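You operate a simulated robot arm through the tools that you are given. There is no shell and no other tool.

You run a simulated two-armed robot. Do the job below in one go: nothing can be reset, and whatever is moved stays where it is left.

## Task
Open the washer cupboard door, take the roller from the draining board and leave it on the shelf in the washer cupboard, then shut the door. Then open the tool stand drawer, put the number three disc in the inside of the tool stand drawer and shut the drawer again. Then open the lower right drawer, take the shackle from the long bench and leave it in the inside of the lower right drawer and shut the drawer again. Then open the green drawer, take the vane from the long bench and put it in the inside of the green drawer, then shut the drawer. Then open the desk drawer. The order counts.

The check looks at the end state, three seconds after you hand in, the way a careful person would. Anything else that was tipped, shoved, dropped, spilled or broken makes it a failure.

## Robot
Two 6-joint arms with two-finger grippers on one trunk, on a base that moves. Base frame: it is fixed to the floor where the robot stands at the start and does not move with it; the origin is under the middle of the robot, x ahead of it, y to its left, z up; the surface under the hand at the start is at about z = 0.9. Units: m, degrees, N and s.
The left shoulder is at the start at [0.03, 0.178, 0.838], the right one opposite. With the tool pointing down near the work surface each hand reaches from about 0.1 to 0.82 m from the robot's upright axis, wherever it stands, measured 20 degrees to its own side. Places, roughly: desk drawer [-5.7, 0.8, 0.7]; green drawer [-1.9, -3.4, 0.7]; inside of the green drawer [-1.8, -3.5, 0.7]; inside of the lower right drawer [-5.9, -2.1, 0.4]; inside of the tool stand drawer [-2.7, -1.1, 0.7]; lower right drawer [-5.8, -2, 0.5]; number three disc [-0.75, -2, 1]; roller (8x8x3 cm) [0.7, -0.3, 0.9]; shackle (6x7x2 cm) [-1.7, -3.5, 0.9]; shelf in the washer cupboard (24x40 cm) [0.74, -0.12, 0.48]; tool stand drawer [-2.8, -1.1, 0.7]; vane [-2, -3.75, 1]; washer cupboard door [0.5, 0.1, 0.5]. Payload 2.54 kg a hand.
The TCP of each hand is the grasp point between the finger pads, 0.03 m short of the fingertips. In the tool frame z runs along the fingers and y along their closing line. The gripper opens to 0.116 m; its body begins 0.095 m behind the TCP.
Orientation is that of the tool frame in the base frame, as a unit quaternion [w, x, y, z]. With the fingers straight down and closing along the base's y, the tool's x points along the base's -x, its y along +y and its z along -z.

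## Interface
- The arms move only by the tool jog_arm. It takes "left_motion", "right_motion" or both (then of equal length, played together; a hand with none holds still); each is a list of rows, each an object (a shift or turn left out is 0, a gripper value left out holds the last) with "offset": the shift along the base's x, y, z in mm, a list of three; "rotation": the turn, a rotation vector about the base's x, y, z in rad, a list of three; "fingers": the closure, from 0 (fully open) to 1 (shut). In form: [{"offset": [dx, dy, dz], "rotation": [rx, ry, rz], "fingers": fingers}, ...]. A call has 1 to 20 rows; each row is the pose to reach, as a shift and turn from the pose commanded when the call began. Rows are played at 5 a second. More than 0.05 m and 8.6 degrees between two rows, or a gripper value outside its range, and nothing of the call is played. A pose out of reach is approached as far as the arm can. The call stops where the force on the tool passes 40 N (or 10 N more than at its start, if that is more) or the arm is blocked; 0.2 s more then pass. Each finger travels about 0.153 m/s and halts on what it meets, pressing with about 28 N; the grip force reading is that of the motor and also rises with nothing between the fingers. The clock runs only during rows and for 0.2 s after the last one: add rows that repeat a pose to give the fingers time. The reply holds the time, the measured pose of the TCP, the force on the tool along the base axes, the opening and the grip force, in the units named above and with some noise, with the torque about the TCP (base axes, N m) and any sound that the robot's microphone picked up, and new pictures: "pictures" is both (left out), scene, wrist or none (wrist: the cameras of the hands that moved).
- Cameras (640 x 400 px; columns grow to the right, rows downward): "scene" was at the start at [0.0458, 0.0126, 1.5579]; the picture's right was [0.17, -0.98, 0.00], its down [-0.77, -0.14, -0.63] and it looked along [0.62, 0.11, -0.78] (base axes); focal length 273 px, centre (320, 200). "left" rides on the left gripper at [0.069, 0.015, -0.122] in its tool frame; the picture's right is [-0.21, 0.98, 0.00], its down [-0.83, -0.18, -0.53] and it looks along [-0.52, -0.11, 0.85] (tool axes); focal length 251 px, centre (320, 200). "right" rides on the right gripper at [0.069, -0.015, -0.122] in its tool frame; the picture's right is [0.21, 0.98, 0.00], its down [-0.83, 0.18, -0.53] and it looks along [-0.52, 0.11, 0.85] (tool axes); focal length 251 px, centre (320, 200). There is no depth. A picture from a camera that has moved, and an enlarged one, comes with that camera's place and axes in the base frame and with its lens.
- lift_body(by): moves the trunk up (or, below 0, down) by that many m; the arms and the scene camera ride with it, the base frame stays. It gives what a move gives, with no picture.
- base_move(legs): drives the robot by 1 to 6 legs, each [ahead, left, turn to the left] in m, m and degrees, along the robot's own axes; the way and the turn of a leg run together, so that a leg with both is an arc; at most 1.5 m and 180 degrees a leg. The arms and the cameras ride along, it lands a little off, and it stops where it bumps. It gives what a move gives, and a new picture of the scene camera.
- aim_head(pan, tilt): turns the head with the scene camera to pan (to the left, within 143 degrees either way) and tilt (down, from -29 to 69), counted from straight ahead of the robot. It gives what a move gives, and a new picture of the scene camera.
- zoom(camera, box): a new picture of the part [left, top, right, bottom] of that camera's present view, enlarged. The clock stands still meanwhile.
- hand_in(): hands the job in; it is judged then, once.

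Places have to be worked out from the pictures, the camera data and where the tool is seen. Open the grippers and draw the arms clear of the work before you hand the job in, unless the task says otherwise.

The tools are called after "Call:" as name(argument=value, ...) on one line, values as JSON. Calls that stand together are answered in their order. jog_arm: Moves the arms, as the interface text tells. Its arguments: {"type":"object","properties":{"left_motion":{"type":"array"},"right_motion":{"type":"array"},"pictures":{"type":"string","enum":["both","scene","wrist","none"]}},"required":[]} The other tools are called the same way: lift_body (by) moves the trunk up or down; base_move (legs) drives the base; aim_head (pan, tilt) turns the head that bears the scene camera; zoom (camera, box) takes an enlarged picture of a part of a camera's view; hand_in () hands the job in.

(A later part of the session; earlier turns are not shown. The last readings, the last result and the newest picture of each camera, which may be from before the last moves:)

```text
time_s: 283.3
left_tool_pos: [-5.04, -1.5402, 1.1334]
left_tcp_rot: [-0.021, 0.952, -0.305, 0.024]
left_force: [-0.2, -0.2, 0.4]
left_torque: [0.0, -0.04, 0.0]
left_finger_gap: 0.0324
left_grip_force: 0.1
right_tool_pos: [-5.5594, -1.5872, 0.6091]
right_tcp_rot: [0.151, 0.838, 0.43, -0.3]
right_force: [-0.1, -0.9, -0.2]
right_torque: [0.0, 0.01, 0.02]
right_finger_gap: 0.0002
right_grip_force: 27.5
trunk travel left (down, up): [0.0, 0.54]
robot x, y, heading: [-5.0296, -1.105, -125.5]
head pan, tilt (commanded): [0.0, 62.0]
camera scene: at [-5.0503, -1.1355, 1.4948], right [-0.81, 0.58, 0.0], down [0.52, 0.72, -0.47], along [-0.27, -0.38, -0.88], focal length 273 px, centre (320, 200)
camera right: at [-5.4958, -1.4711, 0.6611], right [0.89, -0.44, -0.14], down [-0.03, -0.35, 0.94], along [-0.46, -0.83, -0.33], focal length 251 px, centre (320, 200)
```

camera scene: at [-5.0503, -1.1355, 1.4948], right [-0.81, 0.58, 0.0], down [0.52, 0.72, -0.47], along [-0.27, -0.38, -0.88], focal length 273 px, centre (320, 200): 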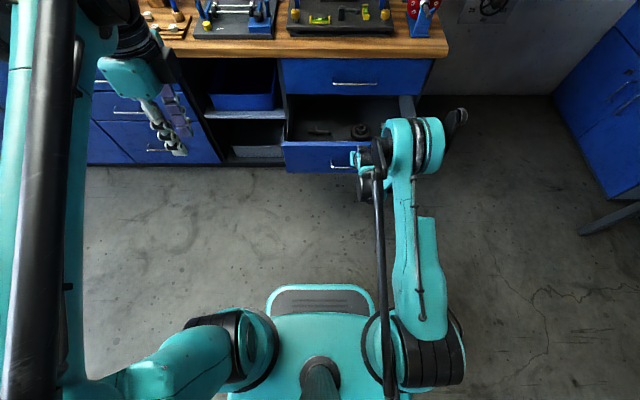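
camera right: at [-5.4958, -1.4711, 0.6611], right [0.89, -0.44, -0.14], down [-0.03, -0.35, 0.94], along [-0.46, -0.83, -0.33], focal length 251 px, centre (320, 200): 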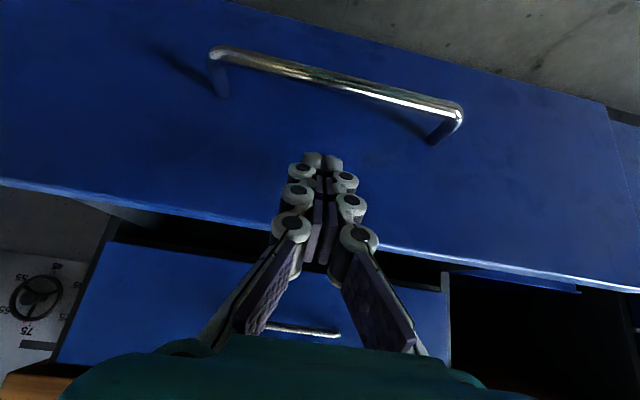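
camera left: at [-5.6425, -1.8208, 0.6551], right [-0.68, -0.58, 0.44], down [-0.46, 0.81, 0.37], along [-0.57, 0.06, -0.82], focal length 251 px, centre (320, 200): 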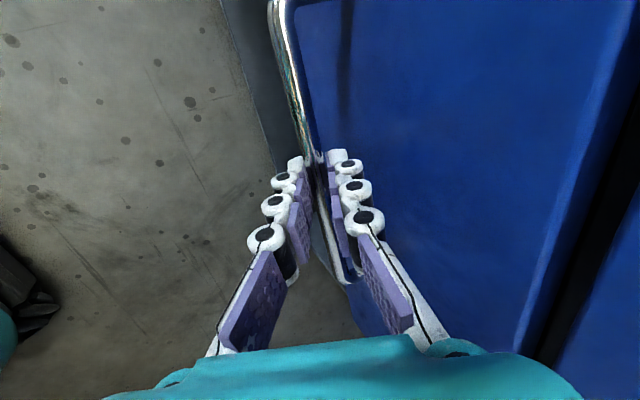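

The fingertips face the panel just above the handle. I'll push the drawer by driving forward 0.28 m, then finish with the arm.

Call:
base_move(legs=[[0.28, 0, 0]])

Call:
jog_arm(right_motion=[{"offset": [-8.8, -12.1, 0]}, {"offset": [-14.7, -20.2, 0]}, {"offset": [-20.6, -28.3, 0]}, {"offset": [-26.5, -36.4, 0]}, {"offset": [-32.3, -44.5, 0]}, {"offset": [-38.2, -52.6, 0]}])

```text
time_s: 285.3
left_tool_pos: [-5.2065, -1.7708, 1.133]
left_tcp_rot: [-0.021, 0.951, -0.308, 0.024]
left_force: [0.1, -0.6, 0.6]
left_torque: [0.07, -0.01, 0.03]
left_finger_gap: 0.0322
left_grip_force: 0.1
right_tool_pos: [-5.727, -1.8162, 0.6101]
right_tcp_rot: [0.151, 0.838, 0.429, -0.3]
right_force: [-0.1, -0.6, -0.6]
right_torque: [0.0, 0.01, 0.01]
right_finger_gap: 0.0
right_grip_force: 29.1
trunk travel left (down, up): [0.0, 0.54]
robot x, y, heading: [-5.1976, -1.3362, -125.9]
head pan, tilt (commanded): [0.0, 62.0]
camera scene: at [-5.2158, -1.3656, 1.4948], right [-0.81, 0.59, 0.0], down [0.52, 0.72, -0.47], along [-0.27, -0.38, -0.88], focal length 273 px, centre (320, 200)
```

scene: 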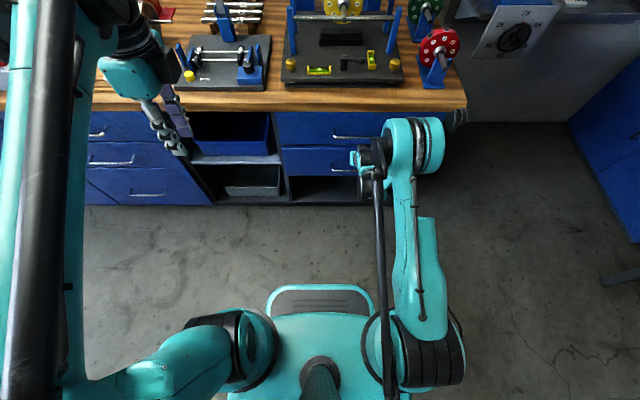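

```text
time_s: 285.9
left_tool_pos: [-5.2071, -1.7687, 1.1343]
left_tcp_rot: [-0.02, 0.951, -0.307, 0.024]
left_force: [-0.7, -0.9, 0.5]
left_torque: [0.02, -0.03, 0.03]
left_finger_gap: 0.0326
left_grip_force: 0.1
right_tool_pos: [-5.7353, -1.8286, 0.6086]
right_tcp_rot: [0.147, 0.841, 0.429, -0.294]
right_force: [7.8, 10.7, 2.6]
right_torque: [0.06, -0.12, -0.02]
right_finger_gap: 0.0061
right_grip_force: 28.4
trunk travel left (down, up): [0.0, 0.54]
robot x, y, heading: [-5.1958, -1.3317, -125.9]
head pan, tilt (commanded): [0.0, 62.0]
stopped in row 2 (right hand): the force on the tool passed its limit at 53 N (the readings are from after the stop); the commanded pose is now the measured one
camera scene: at [-5.2144, -1.3639, 1.4949], right [-0.81, 0.59, 0.0], down [0.52, 0.72, -0.47], along [-0.28, -0.38, -0.88], focal length 273 px, centre (320, 200)
camera right: at [-5.6716, -1.7127, 0.6621], right [0.89, -0.44, -0.14], down [-0.04, -0.36, 0.93], along [-0.46, -0.82, -0.34], focal length 251 px, centre (320, 200)
```

scene: 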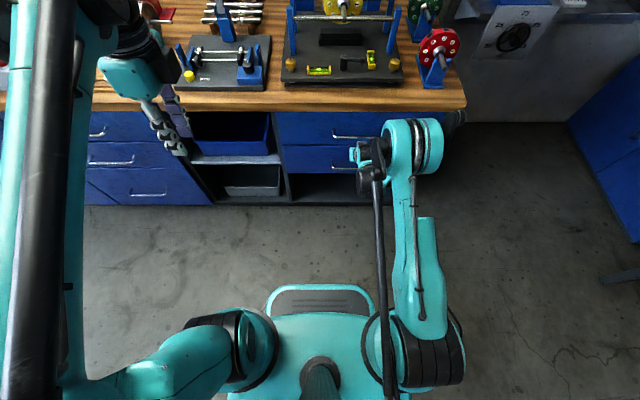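
right: 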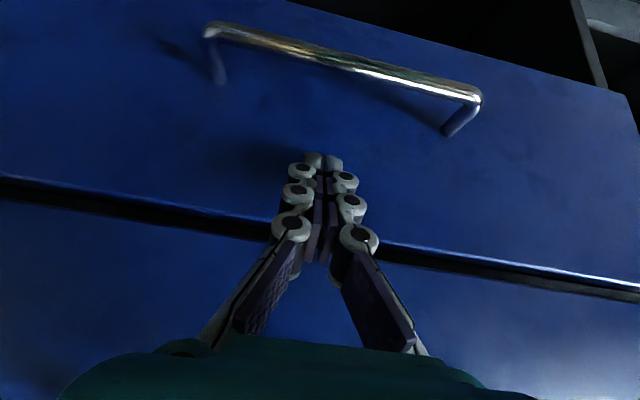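

The drawer met a firm stop (53 N) at the closed plane. I'll zoom to confirm it is flush with the upper drawer.

Call:
zoom(camera="scene", box=[260, 100, 440, 215])

```text
3.48 times, centred on (350, 158) of scene
camera zoom: at [-5.2144, -1.3639, 1.4949], right [-0.81, 0.59, 0.0], down [0.52, 0.72, -0.47], along [-0.28, -0.38, -0.88], focal length 949 px, centre (216, 348)
```

zoom: 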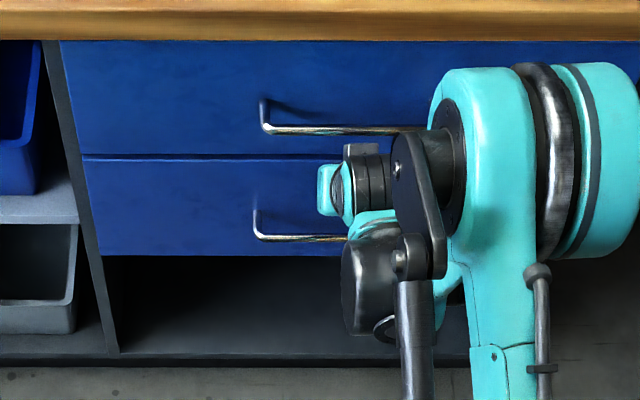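

Flush and shut. I'll back off 0.25 m and return the right hand to its raised, downward rest pose.

Call:
base_move(legs=[[-0.25, 0, 0]])

Call:
jog_arm(right_motion=[{"offset": [9.9, 19.2, 40], "rotation": [0.0435, -0.0315, 0]}, {"offset": [19.8, 38.3, 80], "rotation": [0.087, -0.063, 0]}, {"offset": [29.6, 57.5, 120], "rotation": [0.1305, -0.0945, 0]}, {"offset": [39.5, 76.6, 160], "rotation": [0.174, -0.1259, 0]}, {"offset": [49.4, 95.8, 200], "rotation": [0.2175, -0.1574, 0]}, {"offset": [59.3, 114.9, 240], "rotation": [0.261, -0.1889, 0]}, {"offset": [69.1, 134.1, 280], "rotation": [0.3044, -0.2204, 0]}, {"offset": [79, 153.2, 320], "rotation": [0.3479, -0.2519, 0]}, {"offset": [88.9, 172.4, 360], "rotation": [0.3914, -0.2834, 0]}, {"offset": [98.8, 191.5, 400], "rotation": [0.4349, -0.3148, 0]}, {"offset": [108.6, 210.7, 440], "rotation": [0.4784, -0.3463, 0]}, {"offset": [118.5, 229.8, 480], "rotation": [0.5219, -0.3778, 0]}, {"offset": [128.4, 249, 520], "rotation": [0.5654, -0.4093, 0]}], pictures="scene")

```text
time_s: 287.8
left_tool_pos: [-5.0575, -1.5619, 1.1331]
left_tcp_rot: [-0.02, 0.951, -0.309, 0.023]
left_force: [0.3, 0.9, -0.4]
left_torque: [-0.05, 0.05, -0.01]
left_finger_gap: 0.0324
left_grip_force: 0.0
right_tool_pos: [-5.5882, -1.6194, 0.608]
right_tcp_rot: [0.148, 0.841, 0.428, -0.296]
right_force: [0.7, 1.1, 0.4]
right_torque: [0.01, 0.0, 0.03]
right_finger_gap: 0.0
right_grip_force: 28.4
trunk travel left (down, up): [0.0, 0.54]
robot x, y, heading: [-5.0496, -1.1288, -126.0]
head pan, tilt (commanded): [0.0, 62.0]
camera scene: at [-5.0646, -1.157, 1.4949], right [-0.81, 0.59, 0.0], down [0.52, 0.71, -0.47], along [-0.28, -0.38, -0.88], focal length 273 px, centre (320, 200)
```

scene: 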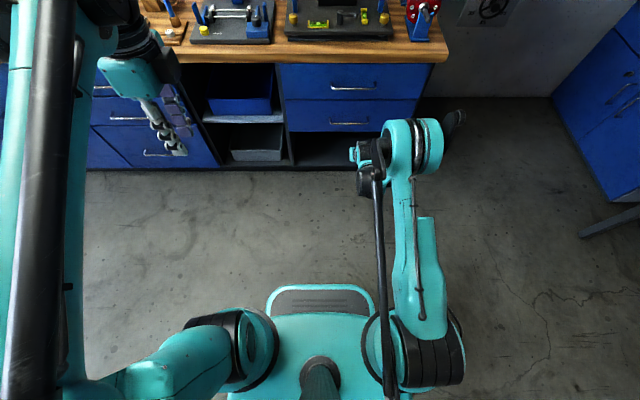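

```text
time_s: 290.6
left_tool_pos: [-5.0583, -1.5629, 1.1344]
left_tcp_rot: [-0.019, 0.951, -0.308, 0.024]
left_force: [-0.6, 0.6, -0.1]
left_torque: [0.0, -0.01, 0.01]
left_finger_gap: 0.0325
left_grip_force: 0.0
right_tool_pos: [-5.4607, -1.3737, 1.1294]
right_tcp_rot: [-0.008, 0.891, 0.454, 0.011]
right_force: [0.2, -0.1, -0.8]
right_torque: [-0.03, -0.01, 0.02]
right_finger_gap: 0.0
right_grip_force: 28.8
trunk travel left (down, up): [0.0, 0.54]
robot x, y, heading: [-5.0452, -1.1285, -126.2]
head pan, tilt (commanded): [0.0, 62.0]
camera scene: at [-5.065, -1.1575, 1.4948], right [-0.81, 0.59, 0.0], down [0.52, 0.71, -0.47], along [-0.28, -0.38, -0.88], focal length 273 px, centre (320, 200)
```

scene: 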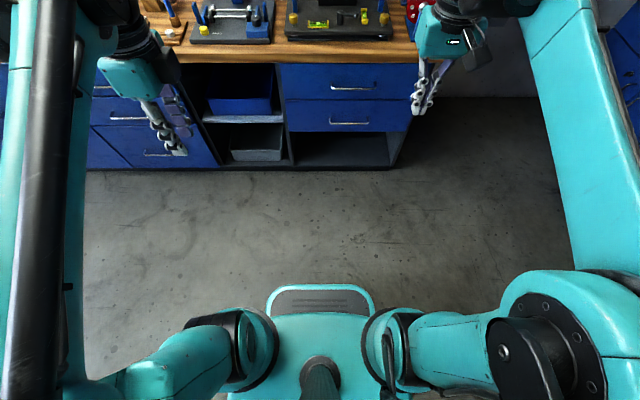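

Both drawers are shut. Now back to the long bench for the vane: I'll strafe back left 2.5 m, turn to face the bench, and approach.

Call:
base_move(legs=[[0, 1.25, 0], [0, 1.25, 0], [0, 0, 90.2], [0.45, -0.08, 0]])

Call:
lift_body(by=0.05)

Call:
aim_head(pan=0, tilt=40)

```text
time_s: 309.0
left_tool_pos: [-2.2525, -2.8893, 1.133]
left_tcp_rot: [-0.032, 0.882, 0.47, 0.002]
left_force: [1.2, -0.5, -0.5]
left_torque: [0.04, 0.04, 0.01]
left_finger_gap: 0.0327
left_grip_force: 0.3
right_tool_pos: [-2.4274, -3.2963, 1.1284]
right_tcp_rot: [-0.013, 0.291, 0.957, 0.002]
right_force: [0.4, -0.7, 0.0]
right_torque: [0.04, 0.04, 0.0]
right_finger_gap: 0.0
right_grip_force: 28.5
trunk travel left (down, up): [0.0, 0.54]
robot x, y, heading: [-2.6852, -2.8889, -33.9]
head pan, tilt (commanded): [0.0, 62.0]
camera scene: at [-2.656, -2.9117, 1.4948], right [-0.56, -0.83, 0.0], down [-0.73, 0.49, -0.47], along [0.39, -0.26, -0.88], focal length 273 px, centre (320, 200)
```

scene: 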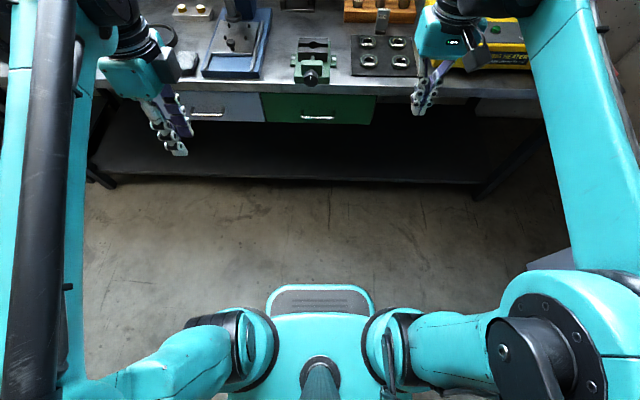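

```text
time_s: 309.9
left_tool_pos: [-2.2527, -2.8879, 1.1831]
left_tcp_rot: [-0.031, 0.882, 0.47, 0.002]
left_force: [0.7, 0.5, -0.7]
left_torque: [0.01, -0.01, -0.01]
left_finger_gap: 0.0323
left_grip_force: 0.1
right_tool_pos: [-2.426, -3.2969, 1.1778]
right_tcp_rot: [-0.013, 0.292, 0.956, 0.001]
right_force: [0.2, -0.9, -0.1]
right_torque: [-0.01, -0.02, 0.01]
right_finger_gap: 0.0
right_grip_force: 28.8
trunk travel left (down, up): [-0.05, 0.49]
robot x, y, heading: [-2.6893, -2.8864, -33.9]
head pan, tilt (commanded): [0.0, 62.0]
```

```text
time_s: 310.8
left_tool_pos: [-2.2526, -2.888, 1.1831]
left_tcp_rot: [-0.03, 0.882, 0.47, 0.002]
left_force: [0.1, 0.3, 0.5]
left_torque: [0.0, 0.01, 0.03]
left_finger_gap: 0.0325
left_grip_force: 0.0
right_tool_pos: [-2.4274, -3.2965, 1.1778]
right_tcp_rot: [-0.013, 0.292, 0.956, 0.001]
right_force: [-0.4, -0.8, 0.0]
right_torque: [-0.01, 0.04, 0.02]
right_finger_gap: 0.0
right_grip_force: 28.6
trunk travel left (down, up): [-0.05, 0.49]
robot x, y, heading: [-2.6872, -2.8911, -33.9]
head pan, tilt (commanded): [0.0, 40.0]
camera scene: at [-2.6395, -2.9226, 1.5738], right [-0.56, -0.83, 0.0], down [-0.53, 0.36, -0.77], along [0.64, -0.43, -0.64], focal length 273 px, centre (320, 200)
```

scene: 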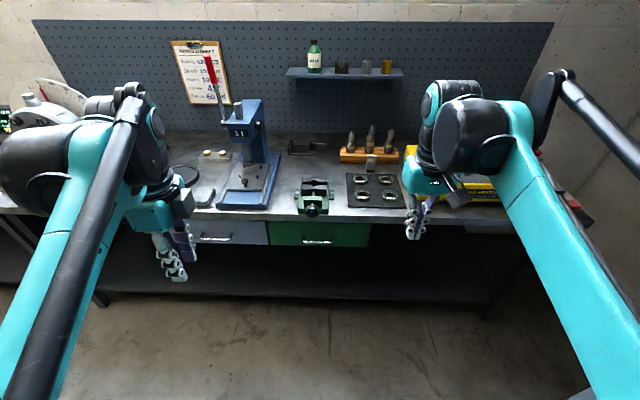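

I'm back in front of the long bench, about 2° off square. I'll zoom on the right part of the bench to identify the vane.

Call:
zoom(camera="scene", box=[310, 115, 450, 225])

Call:
zoom(camera="scene", box=[345, 140, 405, 185])

```text
3.64 times, centred on (380, 170) of scene
camera zoom: at [-2.6395, -2.9226, 1.5738], right [-0.56, -0.83, 0.0], down [-0.53, 0.36, -0.77], along [0.64, -0.43, -0.64], focal length 992 px, centre (102, 309)
```

zoom: 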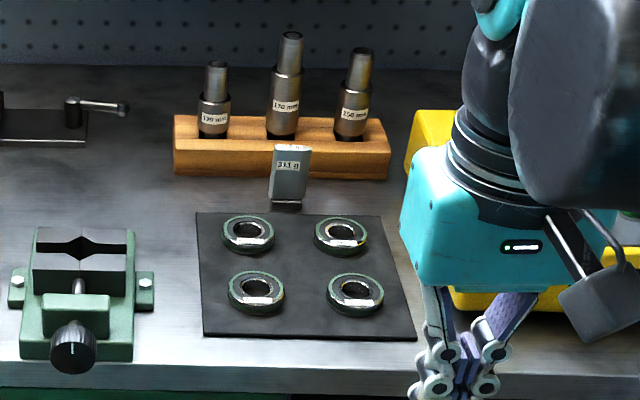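

```text
8.89 times, centred on (375, 162) of scene
camera zoom: at [-2.6395, -2.9226, 1.5738], right [-0.56, -0.83, 0.0], down [-0.53, 0.36, -0.77], along [0.64, -0.43, -0.64], focal length 2426 px, centre (-169, 533)
```

zoom: 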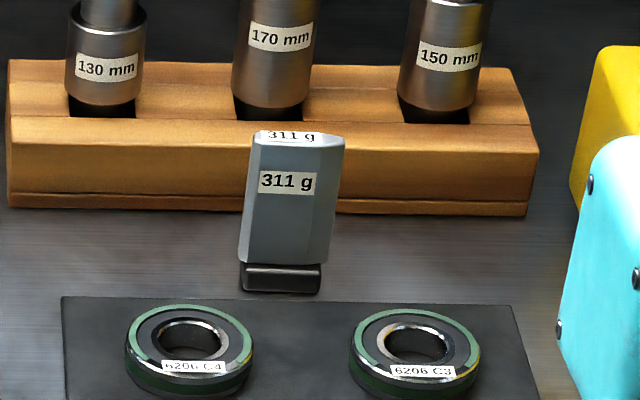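

The "311 g" blade standing on a small root is the vane (base ≈ [-1.90, -3.70], about 9 cm tall). I'll draw the left hand back a little, square up, and drive closer so that the right hand can reach the vane.

Call:
jog_arm(left_motion=[{"offset": [-11, 55, 30]}, {"offset": [-22, 111, 60]}], pictures="none")

Call:
base_move(legs=[[0, 0, -2.1], [0.41, -0.063, 0]])

Call:
aim_head(pan=-10, tilt=50)

```text
refused: row 1 steps farther than a row can; nothing moved
```

```text
time_s: 313.7
left_tool_pos: [-1.9559, -3.1995, 1.1833]
left_tcp_rot: [-0.032, 0.891, 0.453, 0.003]
left_force: [0.1, -0.3, -0.4]
left_torque: [0.01, 0.02, -0.03]
left_finger_gap: 0.0323
left_grip_force: 0.0
right_tool_pos: [-2.1458, -3.6001, 1.1782]
right_tcp_rot: [-0.013, 0.31, 0.951, 0.001]
right_force: [-0.3, 0.7, -0.5]
right_torque: [-0.01, 0.03, -0.01]
right_finger_gap: 0.0
right_grip_force: 28.1
trunk travel left (down, up): [-0.05, 0.49]
robot x, y, heading: [-2.3918, -3.185, -36.2]
head pan, tilt (commanded): [0.0, 40.0]
camera scene: at [-2.3429, -3.2194, 1.5738], right [-0.59, -0.81, 0.0], down [-0.52, 0.38, -0.77], along [0.62, -0.45, -0.64], focal length 273 px, centre (320, 200)
```

scene: 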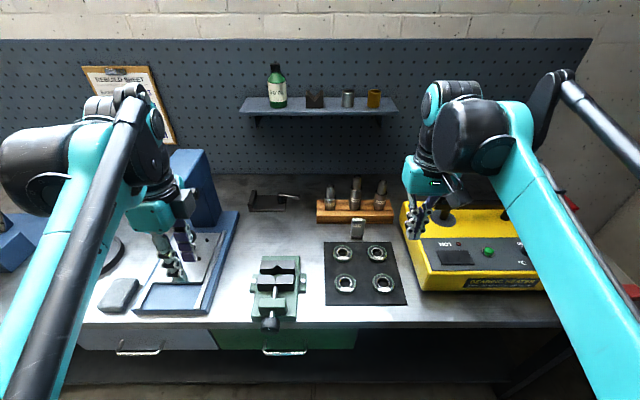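

```text
time_s: 314.4
left_tool_pos: [-1.9559, -3.2002, 1.1835]
left_tcp_rot: [-0.031, 0.891, 0.453, 0.003]
left_force: [-0.3, 0.6, 0.7]
left_torque: [0.0, 0.0, 0.02]
left_finger_gap: 0.0326
left_grip_force: 0.0
right_tool_pos: [-2.1456, -3.5997, 1.1772]
right_tcp_rot: [-0.013, 0.31, 0.951, 0.002]
right_force: [-0.2, -1.4, -0.2]
right_torque: [0.0, -0.03, 0.01]
right_finger_gap: 0.0001
right_grip_force: 28.6
trunk travel left (down, up): [-0.05, 0.49]
robot x, y, heading: [-2.3904, -3.1874, -35.9]
head pan, tilt (commanded): [-10.0, 50.0]
camera scene: at [-2.3589, -3.2239, 1.5597], right [-0.72, -0.69, 0.0], down [-0.53, 0.55, -0.64], along [0.45, -0.46, -0.77], focal length 273 px, centre (320, 200)
```

scene: 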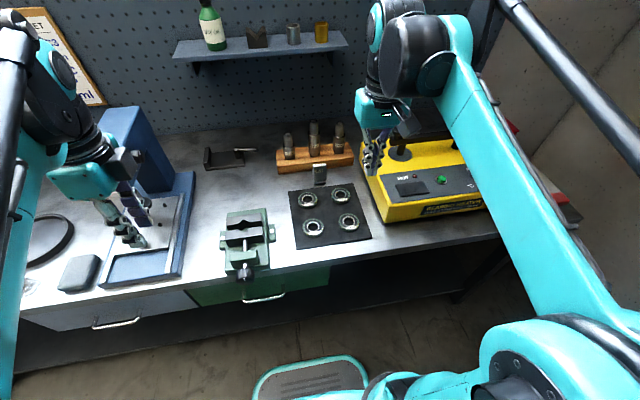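

The drive went fine (the hand adjustment was refused but not needed). I'll zoom on the vane for its exact position.

Call:
zoom(camera="scene", box=[270, 110, 370, 210])

```text
4.00 times, centred on (320, 160) of scene
camera zoom: at [-2.3589, -3.2239, 1.5597], right [-0.72, -0.69, 0.0], down [-0.53, 0.55, -0.64], along [0.45, -0.46, -0.77], focal length 1092 px, centre (320, 360)
```

zoom: 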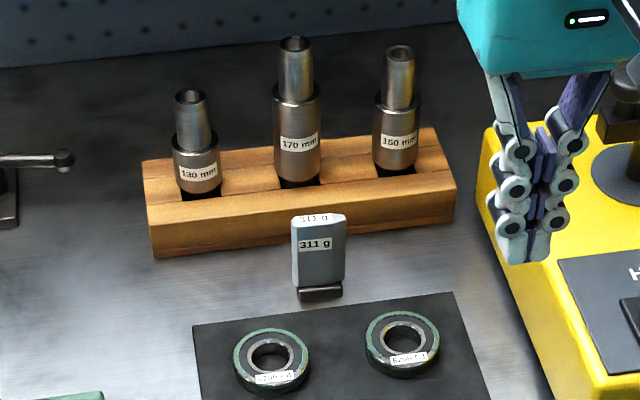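

The vane stands at [-1.896, -3.698] with its width along my left-right axis; a tall spindle stands about 8 cm behind it. I'll bring the right hand above it at z≈1.09 with fingers open and check alignment.

Call:
jog_arm(right_motion=[{"offset": [35.7, -14, -12], "fingers": 0.6}, {"offset": [71.3, -28, -25], "fingers": 0.35}, {"offset": [107, -42, -37]}, {"offset": [142.6, -56, -50]}, {"offset": [178.3, -70, -62]}, {"offset": [213.9, -84, -75]}, {"offset": [249.6, -98, -87]}])

```text
time_s: 316.1
left_tool_pos: [-1.9545, -3.2004, 1.1824]
left_tcp_rot: [-0.032, 0.891, 0.453, 0.003]
left_force: [0.9, -0.1, 0.5]
left_torque: [0.03, 0.05, 0.0]
left_finger_gap: 0.0325
left_grip_force: 0.0
right_tool_pos: [-1.8923, -3.6998, 1.0877]
right_tcp_rot: [-0.013, 0.31, 0.951, 0.001]
right_force: [1.4, -0.1, -0.5]
right_torque: [0.04, 0.02, 0.03]
right_finger_gap: 0.0754
right_grip_force: 0.0
trunk travel left (down, up): [-0.05, 0.49]
robot x, y, heading: [-2.39, -3.1873, -36.4]
head pan, tilt (commanded): [-10.0, 50.0]
camera scene: at [-2.3569, -3.2252, 1.5595], right [-0.72, -0.69, 0.0], down [-0.53, 0.55, -0.64], along [0.44, -0.46, -0.77], focal length 273 px, centre (320, 200)
camera right: at [-1.9554, -3.6708, 1.2127], right [0.4, 0.92, 0.0], down [0.79, -0.35, 0.51], along [0.47, -0.21, -0.86], focal length 251 px, centre (320, 200)
```

scene: 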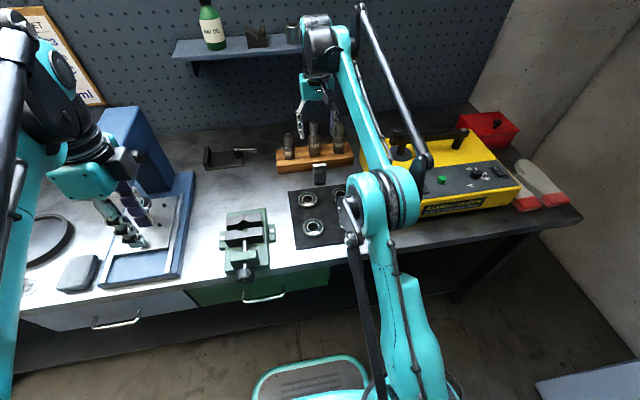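
right: 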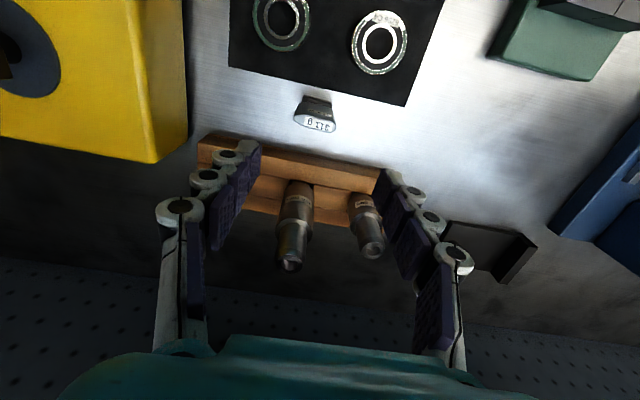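

The vane's top is centred to within about 7 mm, and the spindle behind leaves about 3 cm of clearance. I'll correct and descend to z 0.945, then close on the vane's upper part.

Call:
jog_arm(right_motion=[{"offset": [-3, -2, -40]}, {"offset": [-6, -4, -80]}, {"offset": [-6, -4, -115]}, {"offset": [-6, -4, -143]}, {"offset": [-6, -4, -143]}])

```text
time_s: 317.2
left_tool_pos: [-1.9553, -3.1993, 1.1823]
left_tcp_rot: [-0.031, 0.891, 0.454, 0.002]
left_force: [-0.2, 0.1, 0.2]
left_torque: [-0.01, 0.0, -0.01]
left_finger_gap: 0.0325
left_grip_force: 0.0
right_tool_pos: [-1.9012, -3.7021, 0.9463]
right_tcp_rot: [-0.014, 0.309, 0.951, 0.001]
right_force: [0.6, -0.2, 0.4]
right_torque: [0.01, 0.0, -0.01]
right_finger_gap: 0.0753
right_grip_force: 0.0
trunk travel left (down, up): [-0.05, 0.49]
robot x, y, heading: [-2.3907, -3.1861, -36.4]
head pan, tilt (commanded): [-10.0, 50.0]
camera scene: at [-2.3589, -3.224, 1.5597], right [-0.72, -0.69, 0.0], down [-0.53, 0.55, -0.64], along [0.44, -0.46, -0.77], focal length 273 px, centre (320, 200)
camera right: at [-1.9644, -3.6731, 1.0708], right [0.4, 0.92, 0.0], down [0.79, -0.35, 0.51], along [0.47, -0.21, -0.86], focal length 251 px, centre (320, 200)
```

scene: 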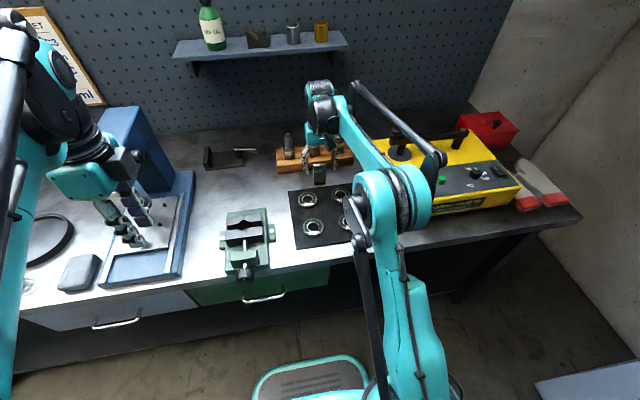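
right: 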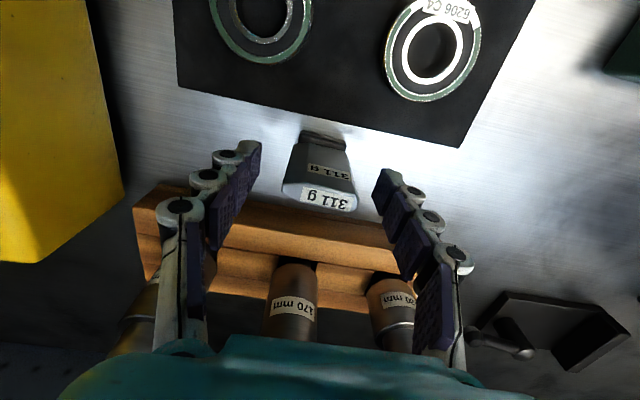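

The vane is between the fingers, its top about level with the grasp point. I'll go 6 mm lower and 3 mm forward, then close gently.

Call:
jog_arm(right_motion=[{"offset": [2.5, 0, -6]}, {"offset": [2.5, 0, -6], "fingers": 0.5}, {"offset": [2.5, 0, -6], "fingers": 0.65}, {"offset": [2.5, 0, -6], "fingers": 0.8}, {"offset": [2.5, 0, -6], "fingers": 0.8}], pictures="wrist")

```text
time_s: 318.4
left_tool_pos: [-1.9563, -3.1988, 1.1836]
left_tcp_rot: [-0.03, 0.891, 0.453, 0.003]
left_force: [-0.5, 0.3, -0.7]
left_torque: [-0.05, 0.04, 0.02]
left_finger_gap: 0.0326
left_grip_force: 0.1
right_tool_pos: [-1.8996, -3.7007, 0.9409]
right_tcp_rot: [-0.013, 0.31, 0.951, 0.001]
right_force: [1.3, 1.1, 0.6]
right_torque: [-0.02, 0.0, -0.01]
right_finger_gap: 0.0453
right_grip_force: 28.4
trunk travel left (down, up): [-0.05, 0.49]
robot x, y, heading: [-2.3863, -3.1873, -36.2]
head pan, tilt (commanded): [-10.0, 50.0]
camera right: at [-1.9619, -3.6733, 1.0654], right [0.4, 0.92, 0.0], down [0.79, -0.35, 0.51], along [0.47, -0.21, -0.86], focal length 251 px, centre (320, 200)
```

right: 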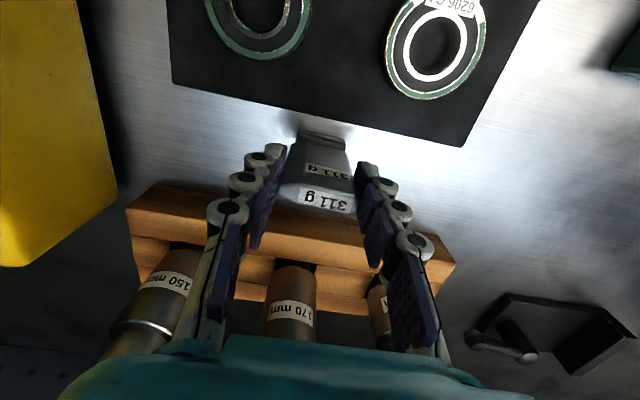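

The vane is gripped at 45 mm. I'll lift it straight up, then draw it back toward me.

Call:
jog_arm(right_motion=[{"offset": [0, 0, 12], "fingers": 0.85}, {"offset": [0, 0, 45]}, {"offset": [0, 0, 90]}, {"offset": [0, 0, 135]}, {"offset": [-5, 2, 175]}, {"offset": [-40, 15, 200]}, {"offset": [-80, 29, 215]}, {"offset": [-122, 44, 225]}, {"offset": [-165, 60, 230]}, {"offset": [-208, 76, 230]}, {"offset": [-252, 92, 230]}])

```text
time_s: 320.9
left_tool_pos: [-1.9563, -3.1981, 1.1839]
left_tcp_rot: [-0.031, 0.891, 0.454, 0.003]
left_force: [0.3, 0.4, 0.0]
left_torque: [-0.04, -0.03, 0.0]
left_finger_gap: 0.0324
left_grip_force: 0.0
right_tool_pos: [-2.1546, -3.6088, 1.1731]
right_tcp_rot: [-0.013, 0.31, 0.951, 0.001]
right_force: [-0.8, -0.3, -3.2]
right_torque: [0.0, -0.03, -0.02]
right_finger_gap: 0.0454
right_grip_force: 27.9
trunk travel left (down, up): [-0.05, 0.49]
robot x, y, heading: [-2.3903, -3.1907, -36.3]
head pan, tilt (commanded): [-10.0, 50.0]
camera scene: at [-2.3604, -3.2232, 1.5597], right [-0.72, -0.69, 0.0], down [-0.53, 0.55, -0.64], along [0.45, -0.46, -0.77], focal length 273 px, centre (320, 200)
camera right: at [-2.218, -3.5811, 1.2973], right [0.4, 0.92, 0.0], down [0.79, -0.35, 0.51], along [0.47, -0.21, -0.86], focal length 251 px, centre (320, 200)
```

scene: 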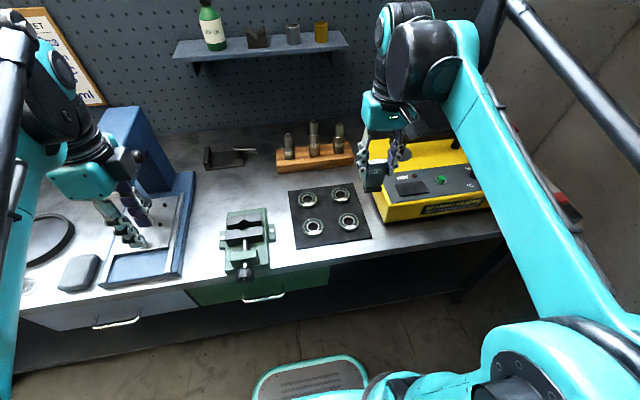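
right: 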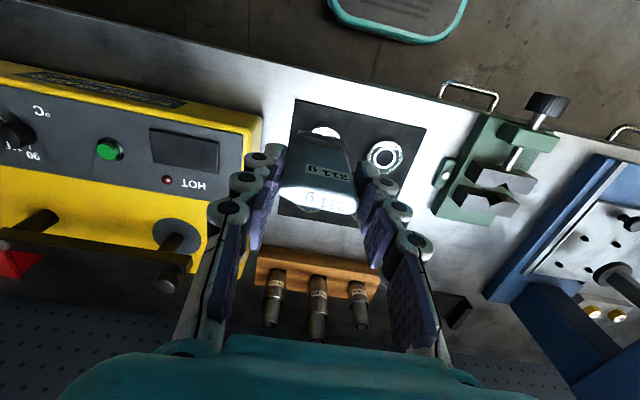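

The vane is in hand and the spindles are untouched. The green drawer's bar handle triangulates to about [-2.02, -3.33, 0.73]; I'll back off 0.35 m and shift left 7 cm to put it in front of the left hand.

Call:
base_move(legs=[[-0.348, 0.07, 0]])

Call:
aim_head(pan=0, tilt=48)

Call:
zoom(camera="scene", box=[240, 130, 400, 250])

```text
time_s: 323.2
left_tool_pos: [-2.1994, -2.9334, 1.184]
left_tcp_rot: [-0.03, 0.889, 0.456, 0.003]
left_force: [-0.3, -0.4, -0.6]
left_torque: [-0.04, -0.02, -0.03]
left_finger_gap: 0.0326
left_grip_force: 0.1
right_tool_pos: [-2.3945, -3.3461, 1.1727]
right_tcp_rot: [-0.012, 0.307, 0.952, 0.002]
right_force: [-0.7, 0.3, -3.7]
right_torque: [-0.02, -0.01, 0.03]
right_finger_gap: 0.0453
right_grip_force: 27.8
trunk travel left (down, up): [-0.05, 0.49]
robot x, y, heading: [-2.6329, -2.921, -36.0]
head pan, tilt (commanded): [-10.0, 50.0]
camera scene: at [-2.6021, -2.96, 1.5597], right [-0.72, -0.7, 0.0], down [-0.53, 0.55, -0.64], along [0.45, -0.46, -0.77], focal length 273 px, centre (320, 200)
```

scene: 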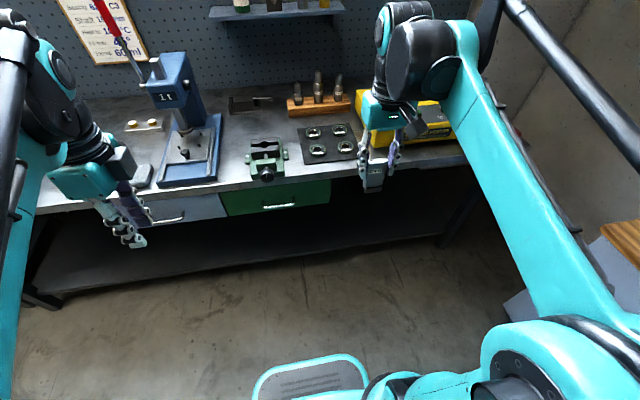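

```text
time_s: 323.9
left_tool_pos: [-2.1987, -2.9344, 1.1841]
left_tcp_rot: [-0.032, 0.89, 0.455, 0.003]
left_force: [0.4, -0.8, 0.0]
left_torque: [0.0, 0.04, 0.02]
left_finger_gap: 0.0326
left_grip_force: 0.0
right_tool_pos: [-2.3941, -3.3463, 1.1713]
right_tcp_rot: [-0.012, 0.307, 0.952, 0.001]
right_force: [-0.2, -0.3, -4.6]
right_torque: [-0.01, 0.01, -0.01]
right_finger_gap: 0.0454
right_grip_force: 28.1
trunk travel left (down, up): [-0.05, 0.49]
robot x, y, heading: [-2.6322, -2.9216, -35.9]
head pan, tilt (commanded): [0.0, 48.0]
camera scene: at [-2.591, -2.9519, 1.5624], right [-0.59, -0.81, 0.0], down [-0.6, 0.44, -0.67], along [0.54, -0.39, -0.74], focal length 273 px, centre (320, 200)
```

scene: 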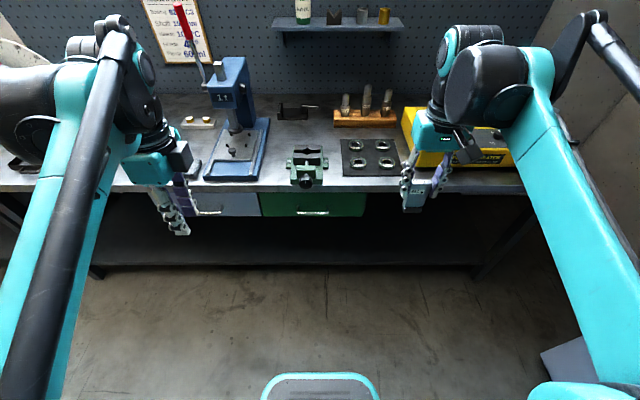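

```text
3.33 times, centred on (320, 190) of scene
camera zoom: at [-2.591, -2.9519, 1.5624], right [-0.59, -0.81, 0.0], down [-0.6, 0.44, -0.67], along [0.54, -0.39, -0.74], focal length 910 px, centre (320, 233)
```

zoom: 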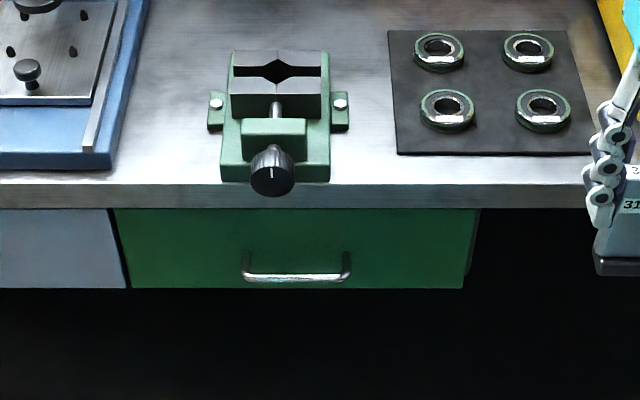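

The bar is 0.736 m ahead (y' -0.04 to 0.09, z≈0.726), with the vise knob overhanging the bench edge above it. I'll back off 3 cm, then bring the left hand to a pre-grasp with a 40° pitch aimed at the right half of the bar, moving the vane hand a little aside.

Call:
base_move(legs=[[-0.03, 0, 0]])

Call:
jog_arm(left_motion=[{"offset": [9.1, -32.3, -31.8], "rotation": [-0.0428, -0.0588, 0], "fingers": 0.72}, {"offset": [18.2, -64.5, -63.5], "rotation": [-0.0855, -0.1177, 0]}, {"offset": [27.3, -96.8, -95.3], "rotation": [-0.1283, -0.1765, 0]}, {"offset": [36.4, -129, -127], "rotation": [-0.171, -0.2353, 0]}, {"offset": [45.5, -161.3, -158.8], "rotation": [-0.2138, -0.2942, 0]}, {"offset": [54.6, -193.6, -190.5], "rotation": [-0.2565, -0.353, 0]}, {"offset": [63.7, -225.8, -222.3], "rotation": [-0.2993, -0.4118, 0]}, {"offset": [72.8, -258.1, -254], "rotation": [-0.342, -0.4707, 0]}, {"offset": [81.9, -290.3, -285.8], "rotation": [-0.3848, -0.5295, 0]}, {"offset": [91, -322.6, -317.5], "rotation": [-0.4275, -0.5883, 0]}, {"offset": [100.1, -354.8, -349.3], "rotation": [-0.4703, -0.6472, 0]}, {"offset": [109.2, -387.1, -381], "rotation": [-0.513, -0.706, 0]}], right_motion=[{"offset": [-3, -4, 0]}, {"offset": [-6, -8, 0]}, {"offset": [-9, -12, 0]}, {"offset": [-12, -16, 0]}, {"offset": [-15, -20, 0]}, {"offset": [-18, -24, 0]}, {"offset": [-21, -28, 0]}, {"offset": [-24, -32, 0]}, {"offset": [-27, -36, 0]}, {"offset": [-30, -40, 0]}, {"offset": [-33, -44, 0]}, {"offset": [-35, -48, 0]}])

```text
time_s: 324.7
left_tool_pos: [-2.224, -2.9144, 1.1841]
left_tcp_rot: [-0.03, 0.89, 0.455, 0.003]
left_force: [-1.1, -0.1, 0.5]
left_torque: [-0.06, -0.05, 0.01]
left_finger_gap: 0.0325
left_grip_force: 0.1
right_tool_pos: [-2.4194, -3.3286, 1.1734]
right_tcp_rot: [-0.012, 0.308, 0.951, 0.001]
right_force: [-1.4, 0.2, -2.6]
right_torque: [-0.03, -0.02, 0.0]
right_finger_gap: 0.0455
right_grip_force: 28.3
trunk travel left (down, up): [-0.05, 0.49]
robot x, y, heading: [-2.6568, -2.9062, -36.1]
head pan, tilt (commanded): [0.0, 48.0]
camera scene: at [-2.6174, -2.9327, 1.5625], right [-0.59, -0.81, 0.0], down [-0.6, 0.43, -0.67], along [0.54, -0.39, -0.74], focal length 273 px, centre (320, 200)
```

scene: 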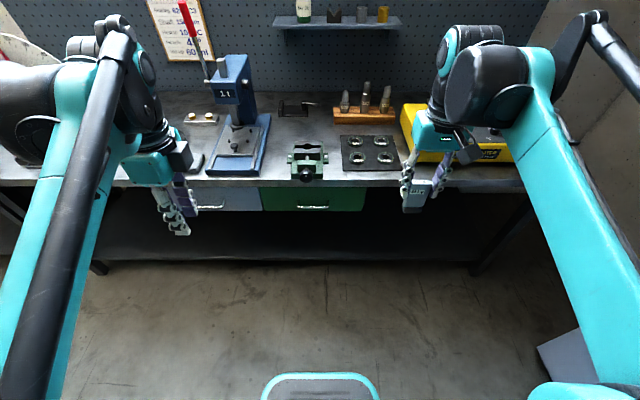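

```text
time_s: 327.3
left_tool_pos: [-2.1141, -3.3059, 0.8026]
left_tcp_rot: [0.349, 0.813, 0.425, 0.193]
left_force: [0.0, 0.1, -0.1]
left_torque: [0.04, -0.06, 0.03]
left_finger_gap: 0.0326
left_grip_force: 0.0
right_tool_pos: [-2.4537, -3.3765, 1.1728]
right_tcp_rot: [-0.013, 0.307, 0.952, 0.002]
right_force: [0.7, 0.8, -5.1]
right_torque: [0.02, 0.03, 0.01]
right_finger_gap: 0.0453
right_grip_force: 28.1
trunk travel left (down, up): [-0.05, 0.49]
robot x, y, heading: [-2.6543, -2.9038, -35.9]
head pan, tilt (commanded): [0.0, 48.0]
camera scene: at [-2.6146, -2.9358, 1.5623], right [-0.59, -0.81, 0.0], down [-0.6, 0.44, -0.67], along [0.54, -0.39, -0.74], focal length 273 px, centre (320, 200)
camera right: at [-2.5156, -3.3496, 1.2964], right [0.4, 0.92, 0.0], down [0.79, -0.34, 0.51], along [0.47, -0.2, -0.86], focal length 251 px, centre (320, 200)
camera left: at [-2.1427, -3.2045, 0.8985], right [0.42, -0.56, 0.71], down [-0.89, -0.39, 0.22], along [0.16, -0.73, -0.67], focal length 251 px, centre (320, 200)
```

scene: 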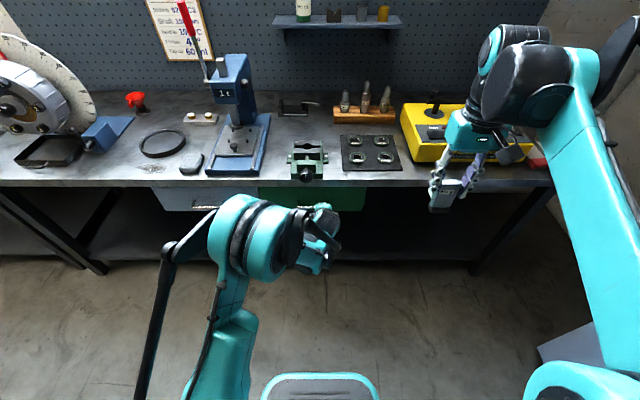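
right: 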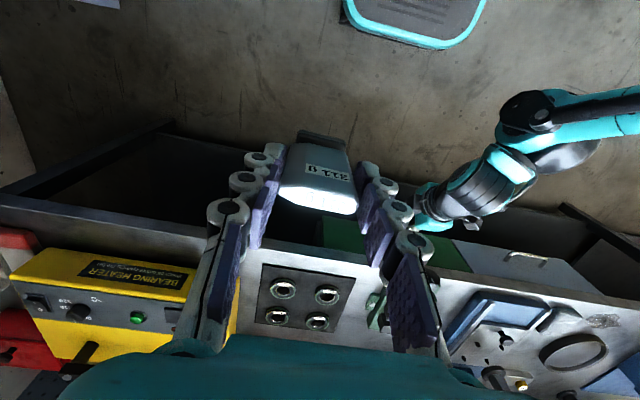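
left: 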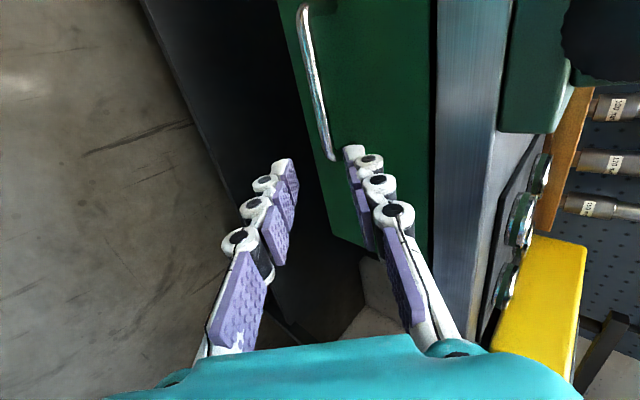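

The predicted bar ends match the view exactly; the bar is 12 cm ahead and 7 mm toward the upper finger. I'll correct, advance 9.5 cm, and close.

Call:
jog_arm(left_motion=[{"offset": [22, -15, -18]}, {"offset": [43, -29, -40]}, {"offset": [61.8, -41.2, -59.7]}, {"offset": [61.8, -41.2, -59.7], "fingers": 0.85}, {"offset": [61.8, -41.2, -59.7], "fingers": 1}, {"offset": [61.8, -41.2, -59.7], "fingers": 1}], pictures="wrist")

```text
time_s: 328.7
left_tool_pos: [-2.052, -3.3434, 0.7433]
left_tcp_rot: [0.348, 0.813, 0.425, 0.194]
left_force: [-0.8, 1.2, -4.9]
left_torque: [0.03, 0.02, 0.14]
left_finger_gap: 0.0107
left_grip_force: 37.9
right_tool_pos: [-2.4539, -3.3747, 1.1718]
right_tcp_rot: [-0.013, 0.307, 0.951, 0.002]
right_force: [0.4, -0.9, -3.7]
right_torque: [-0.01, 0.0, 0.01]
right_finger_gap: 0.0455
right_grip_force: 27.8
trunk travel left (down, up): [-0.05, 0.49]
robot x, y, heading: [-2.658, -2.9009, -35.9]
head pan, tilt (commanded): [0.0, 48.0]
camera left: at [-2.0801, -3.2428, 0.8382], right [0.42, -0.57, 0.71], down [-0.89, -0.39, 0.22], along [0.16, -0.72, -0.67], focal length 251 px, centre (320, 200)
```

left: 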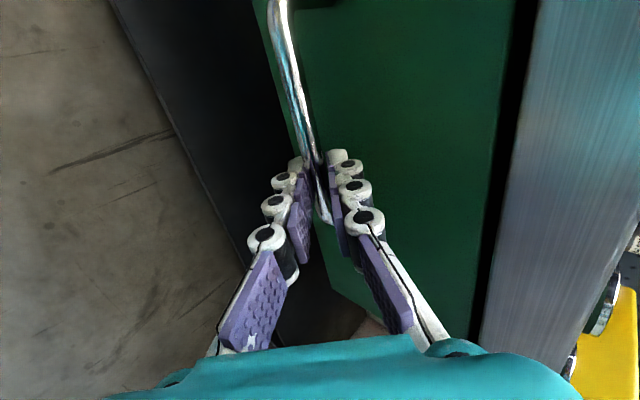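

The green drawer's bar is gripped. I'll pull it open by backing up in two stages.

Call:
base_move(legs=[[-0.12, 0, 0]])

Call:
base_move(legs=[[-0.14, 0, 0]])

Call:
zoom(camera="scene", box=[230, 120, 400, 260])

```text
time_s: 330.0
left_tool_pos: [-2.1495, -3.2722, 0.7427]
left_tcp_rot: [0.349, 0.813, 0.424, 0.194]
left_force: [4.5, 7.6, -7.6]
left_torque: [0.22, -0.11, 0.43]
left_finger_gap: 0.0107
left_grip_force: 37.6
right_tool_pos: [-2.5511, -3.3059, 1.1717]
right_tcp_rot: [-0.013, 0.309, 0.951, 0.0]
right_force: [-0.8, 0.7, -3.1]
right_torque: [0.01, 0.02, 0.0]
right_finger_gap: 0.0455
right_grip_force: 27.5
trunk travel left (down, up): [-0.05, 0.49]
robot x, y, heading: [-2.7521, -2.8352, -35.9]
head pan, tilt (commanded): [0.0, 48.0]
camera scene: at [-2.712, -2.8631, 1.5623], right [-0.59, -0.81, 0.0], down [-0.6, 0.44, -0.67], along [0.54, -0.39, -0.74], focal length 273 px, centre (320, 200)
```

scene: 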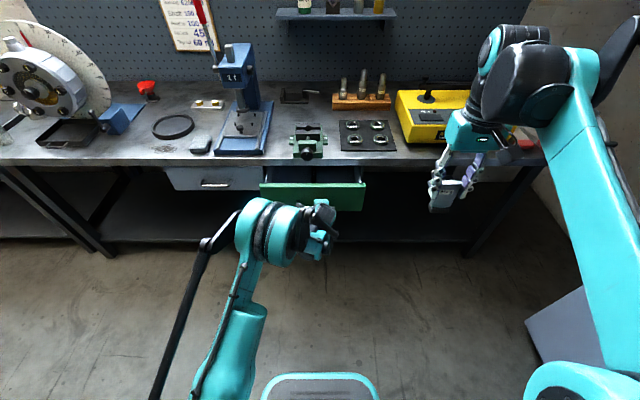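

```text
time_s: 331.3
left_tool_pos: [-2.2617, -3.1907, 0.7424]
left_tcp_rot: [0.349, 0.813, 0.425, 0.193]
left_force: [1.4, 5.1, -4.4]
left_torque: [0.13, -0.08, 0.37]
left_finger_gap: 0.0107
left_grip_force: 37.5
right_tool_pos: [-2.6613, -3.2242, 1.172]
right_tcp_rot: [-0.013, 0.308, 0.951, 0.001]
right_force: [-0.7, 0.1, -3.6]
right_torque: [-0.01, 0.0, 0.0]
right_finger_gap: 0.0452
right_grip_force: 27.8
trunk travel left (down, up): [-0.05, 0.49]
robot x, y, heading: [-2.866, -2.7517, -35.9]
head pan, tilt (commanded): [0.0, 48.0]
camera scene: at [-2.824, -2.7825, 1.5624], right [-0.59, -0.81, 0.0], down [-0.6, 0.44, -0.67], along [0.54, -0.39, -0.74], focal length 273 px, centre (320, 200)
```

scene: 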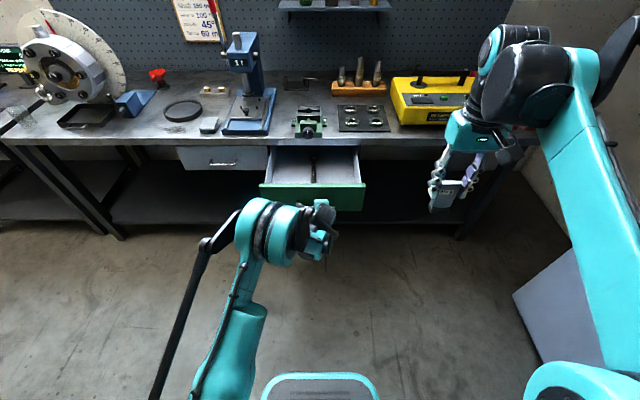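

```text
2.86 times, centred on (315, 190) of scene
camera zoom: at [-2.824, -2.7825, 1.5624], right [-0.59, -0.81, 0.0], down [-0.6, 0.44, -0.67], along [0.54, -0.39, -0.74], focal length 780 px, centre (334, 229)
```

zoom: 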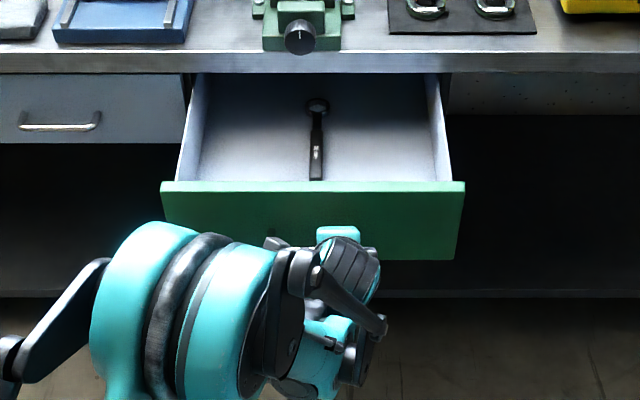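

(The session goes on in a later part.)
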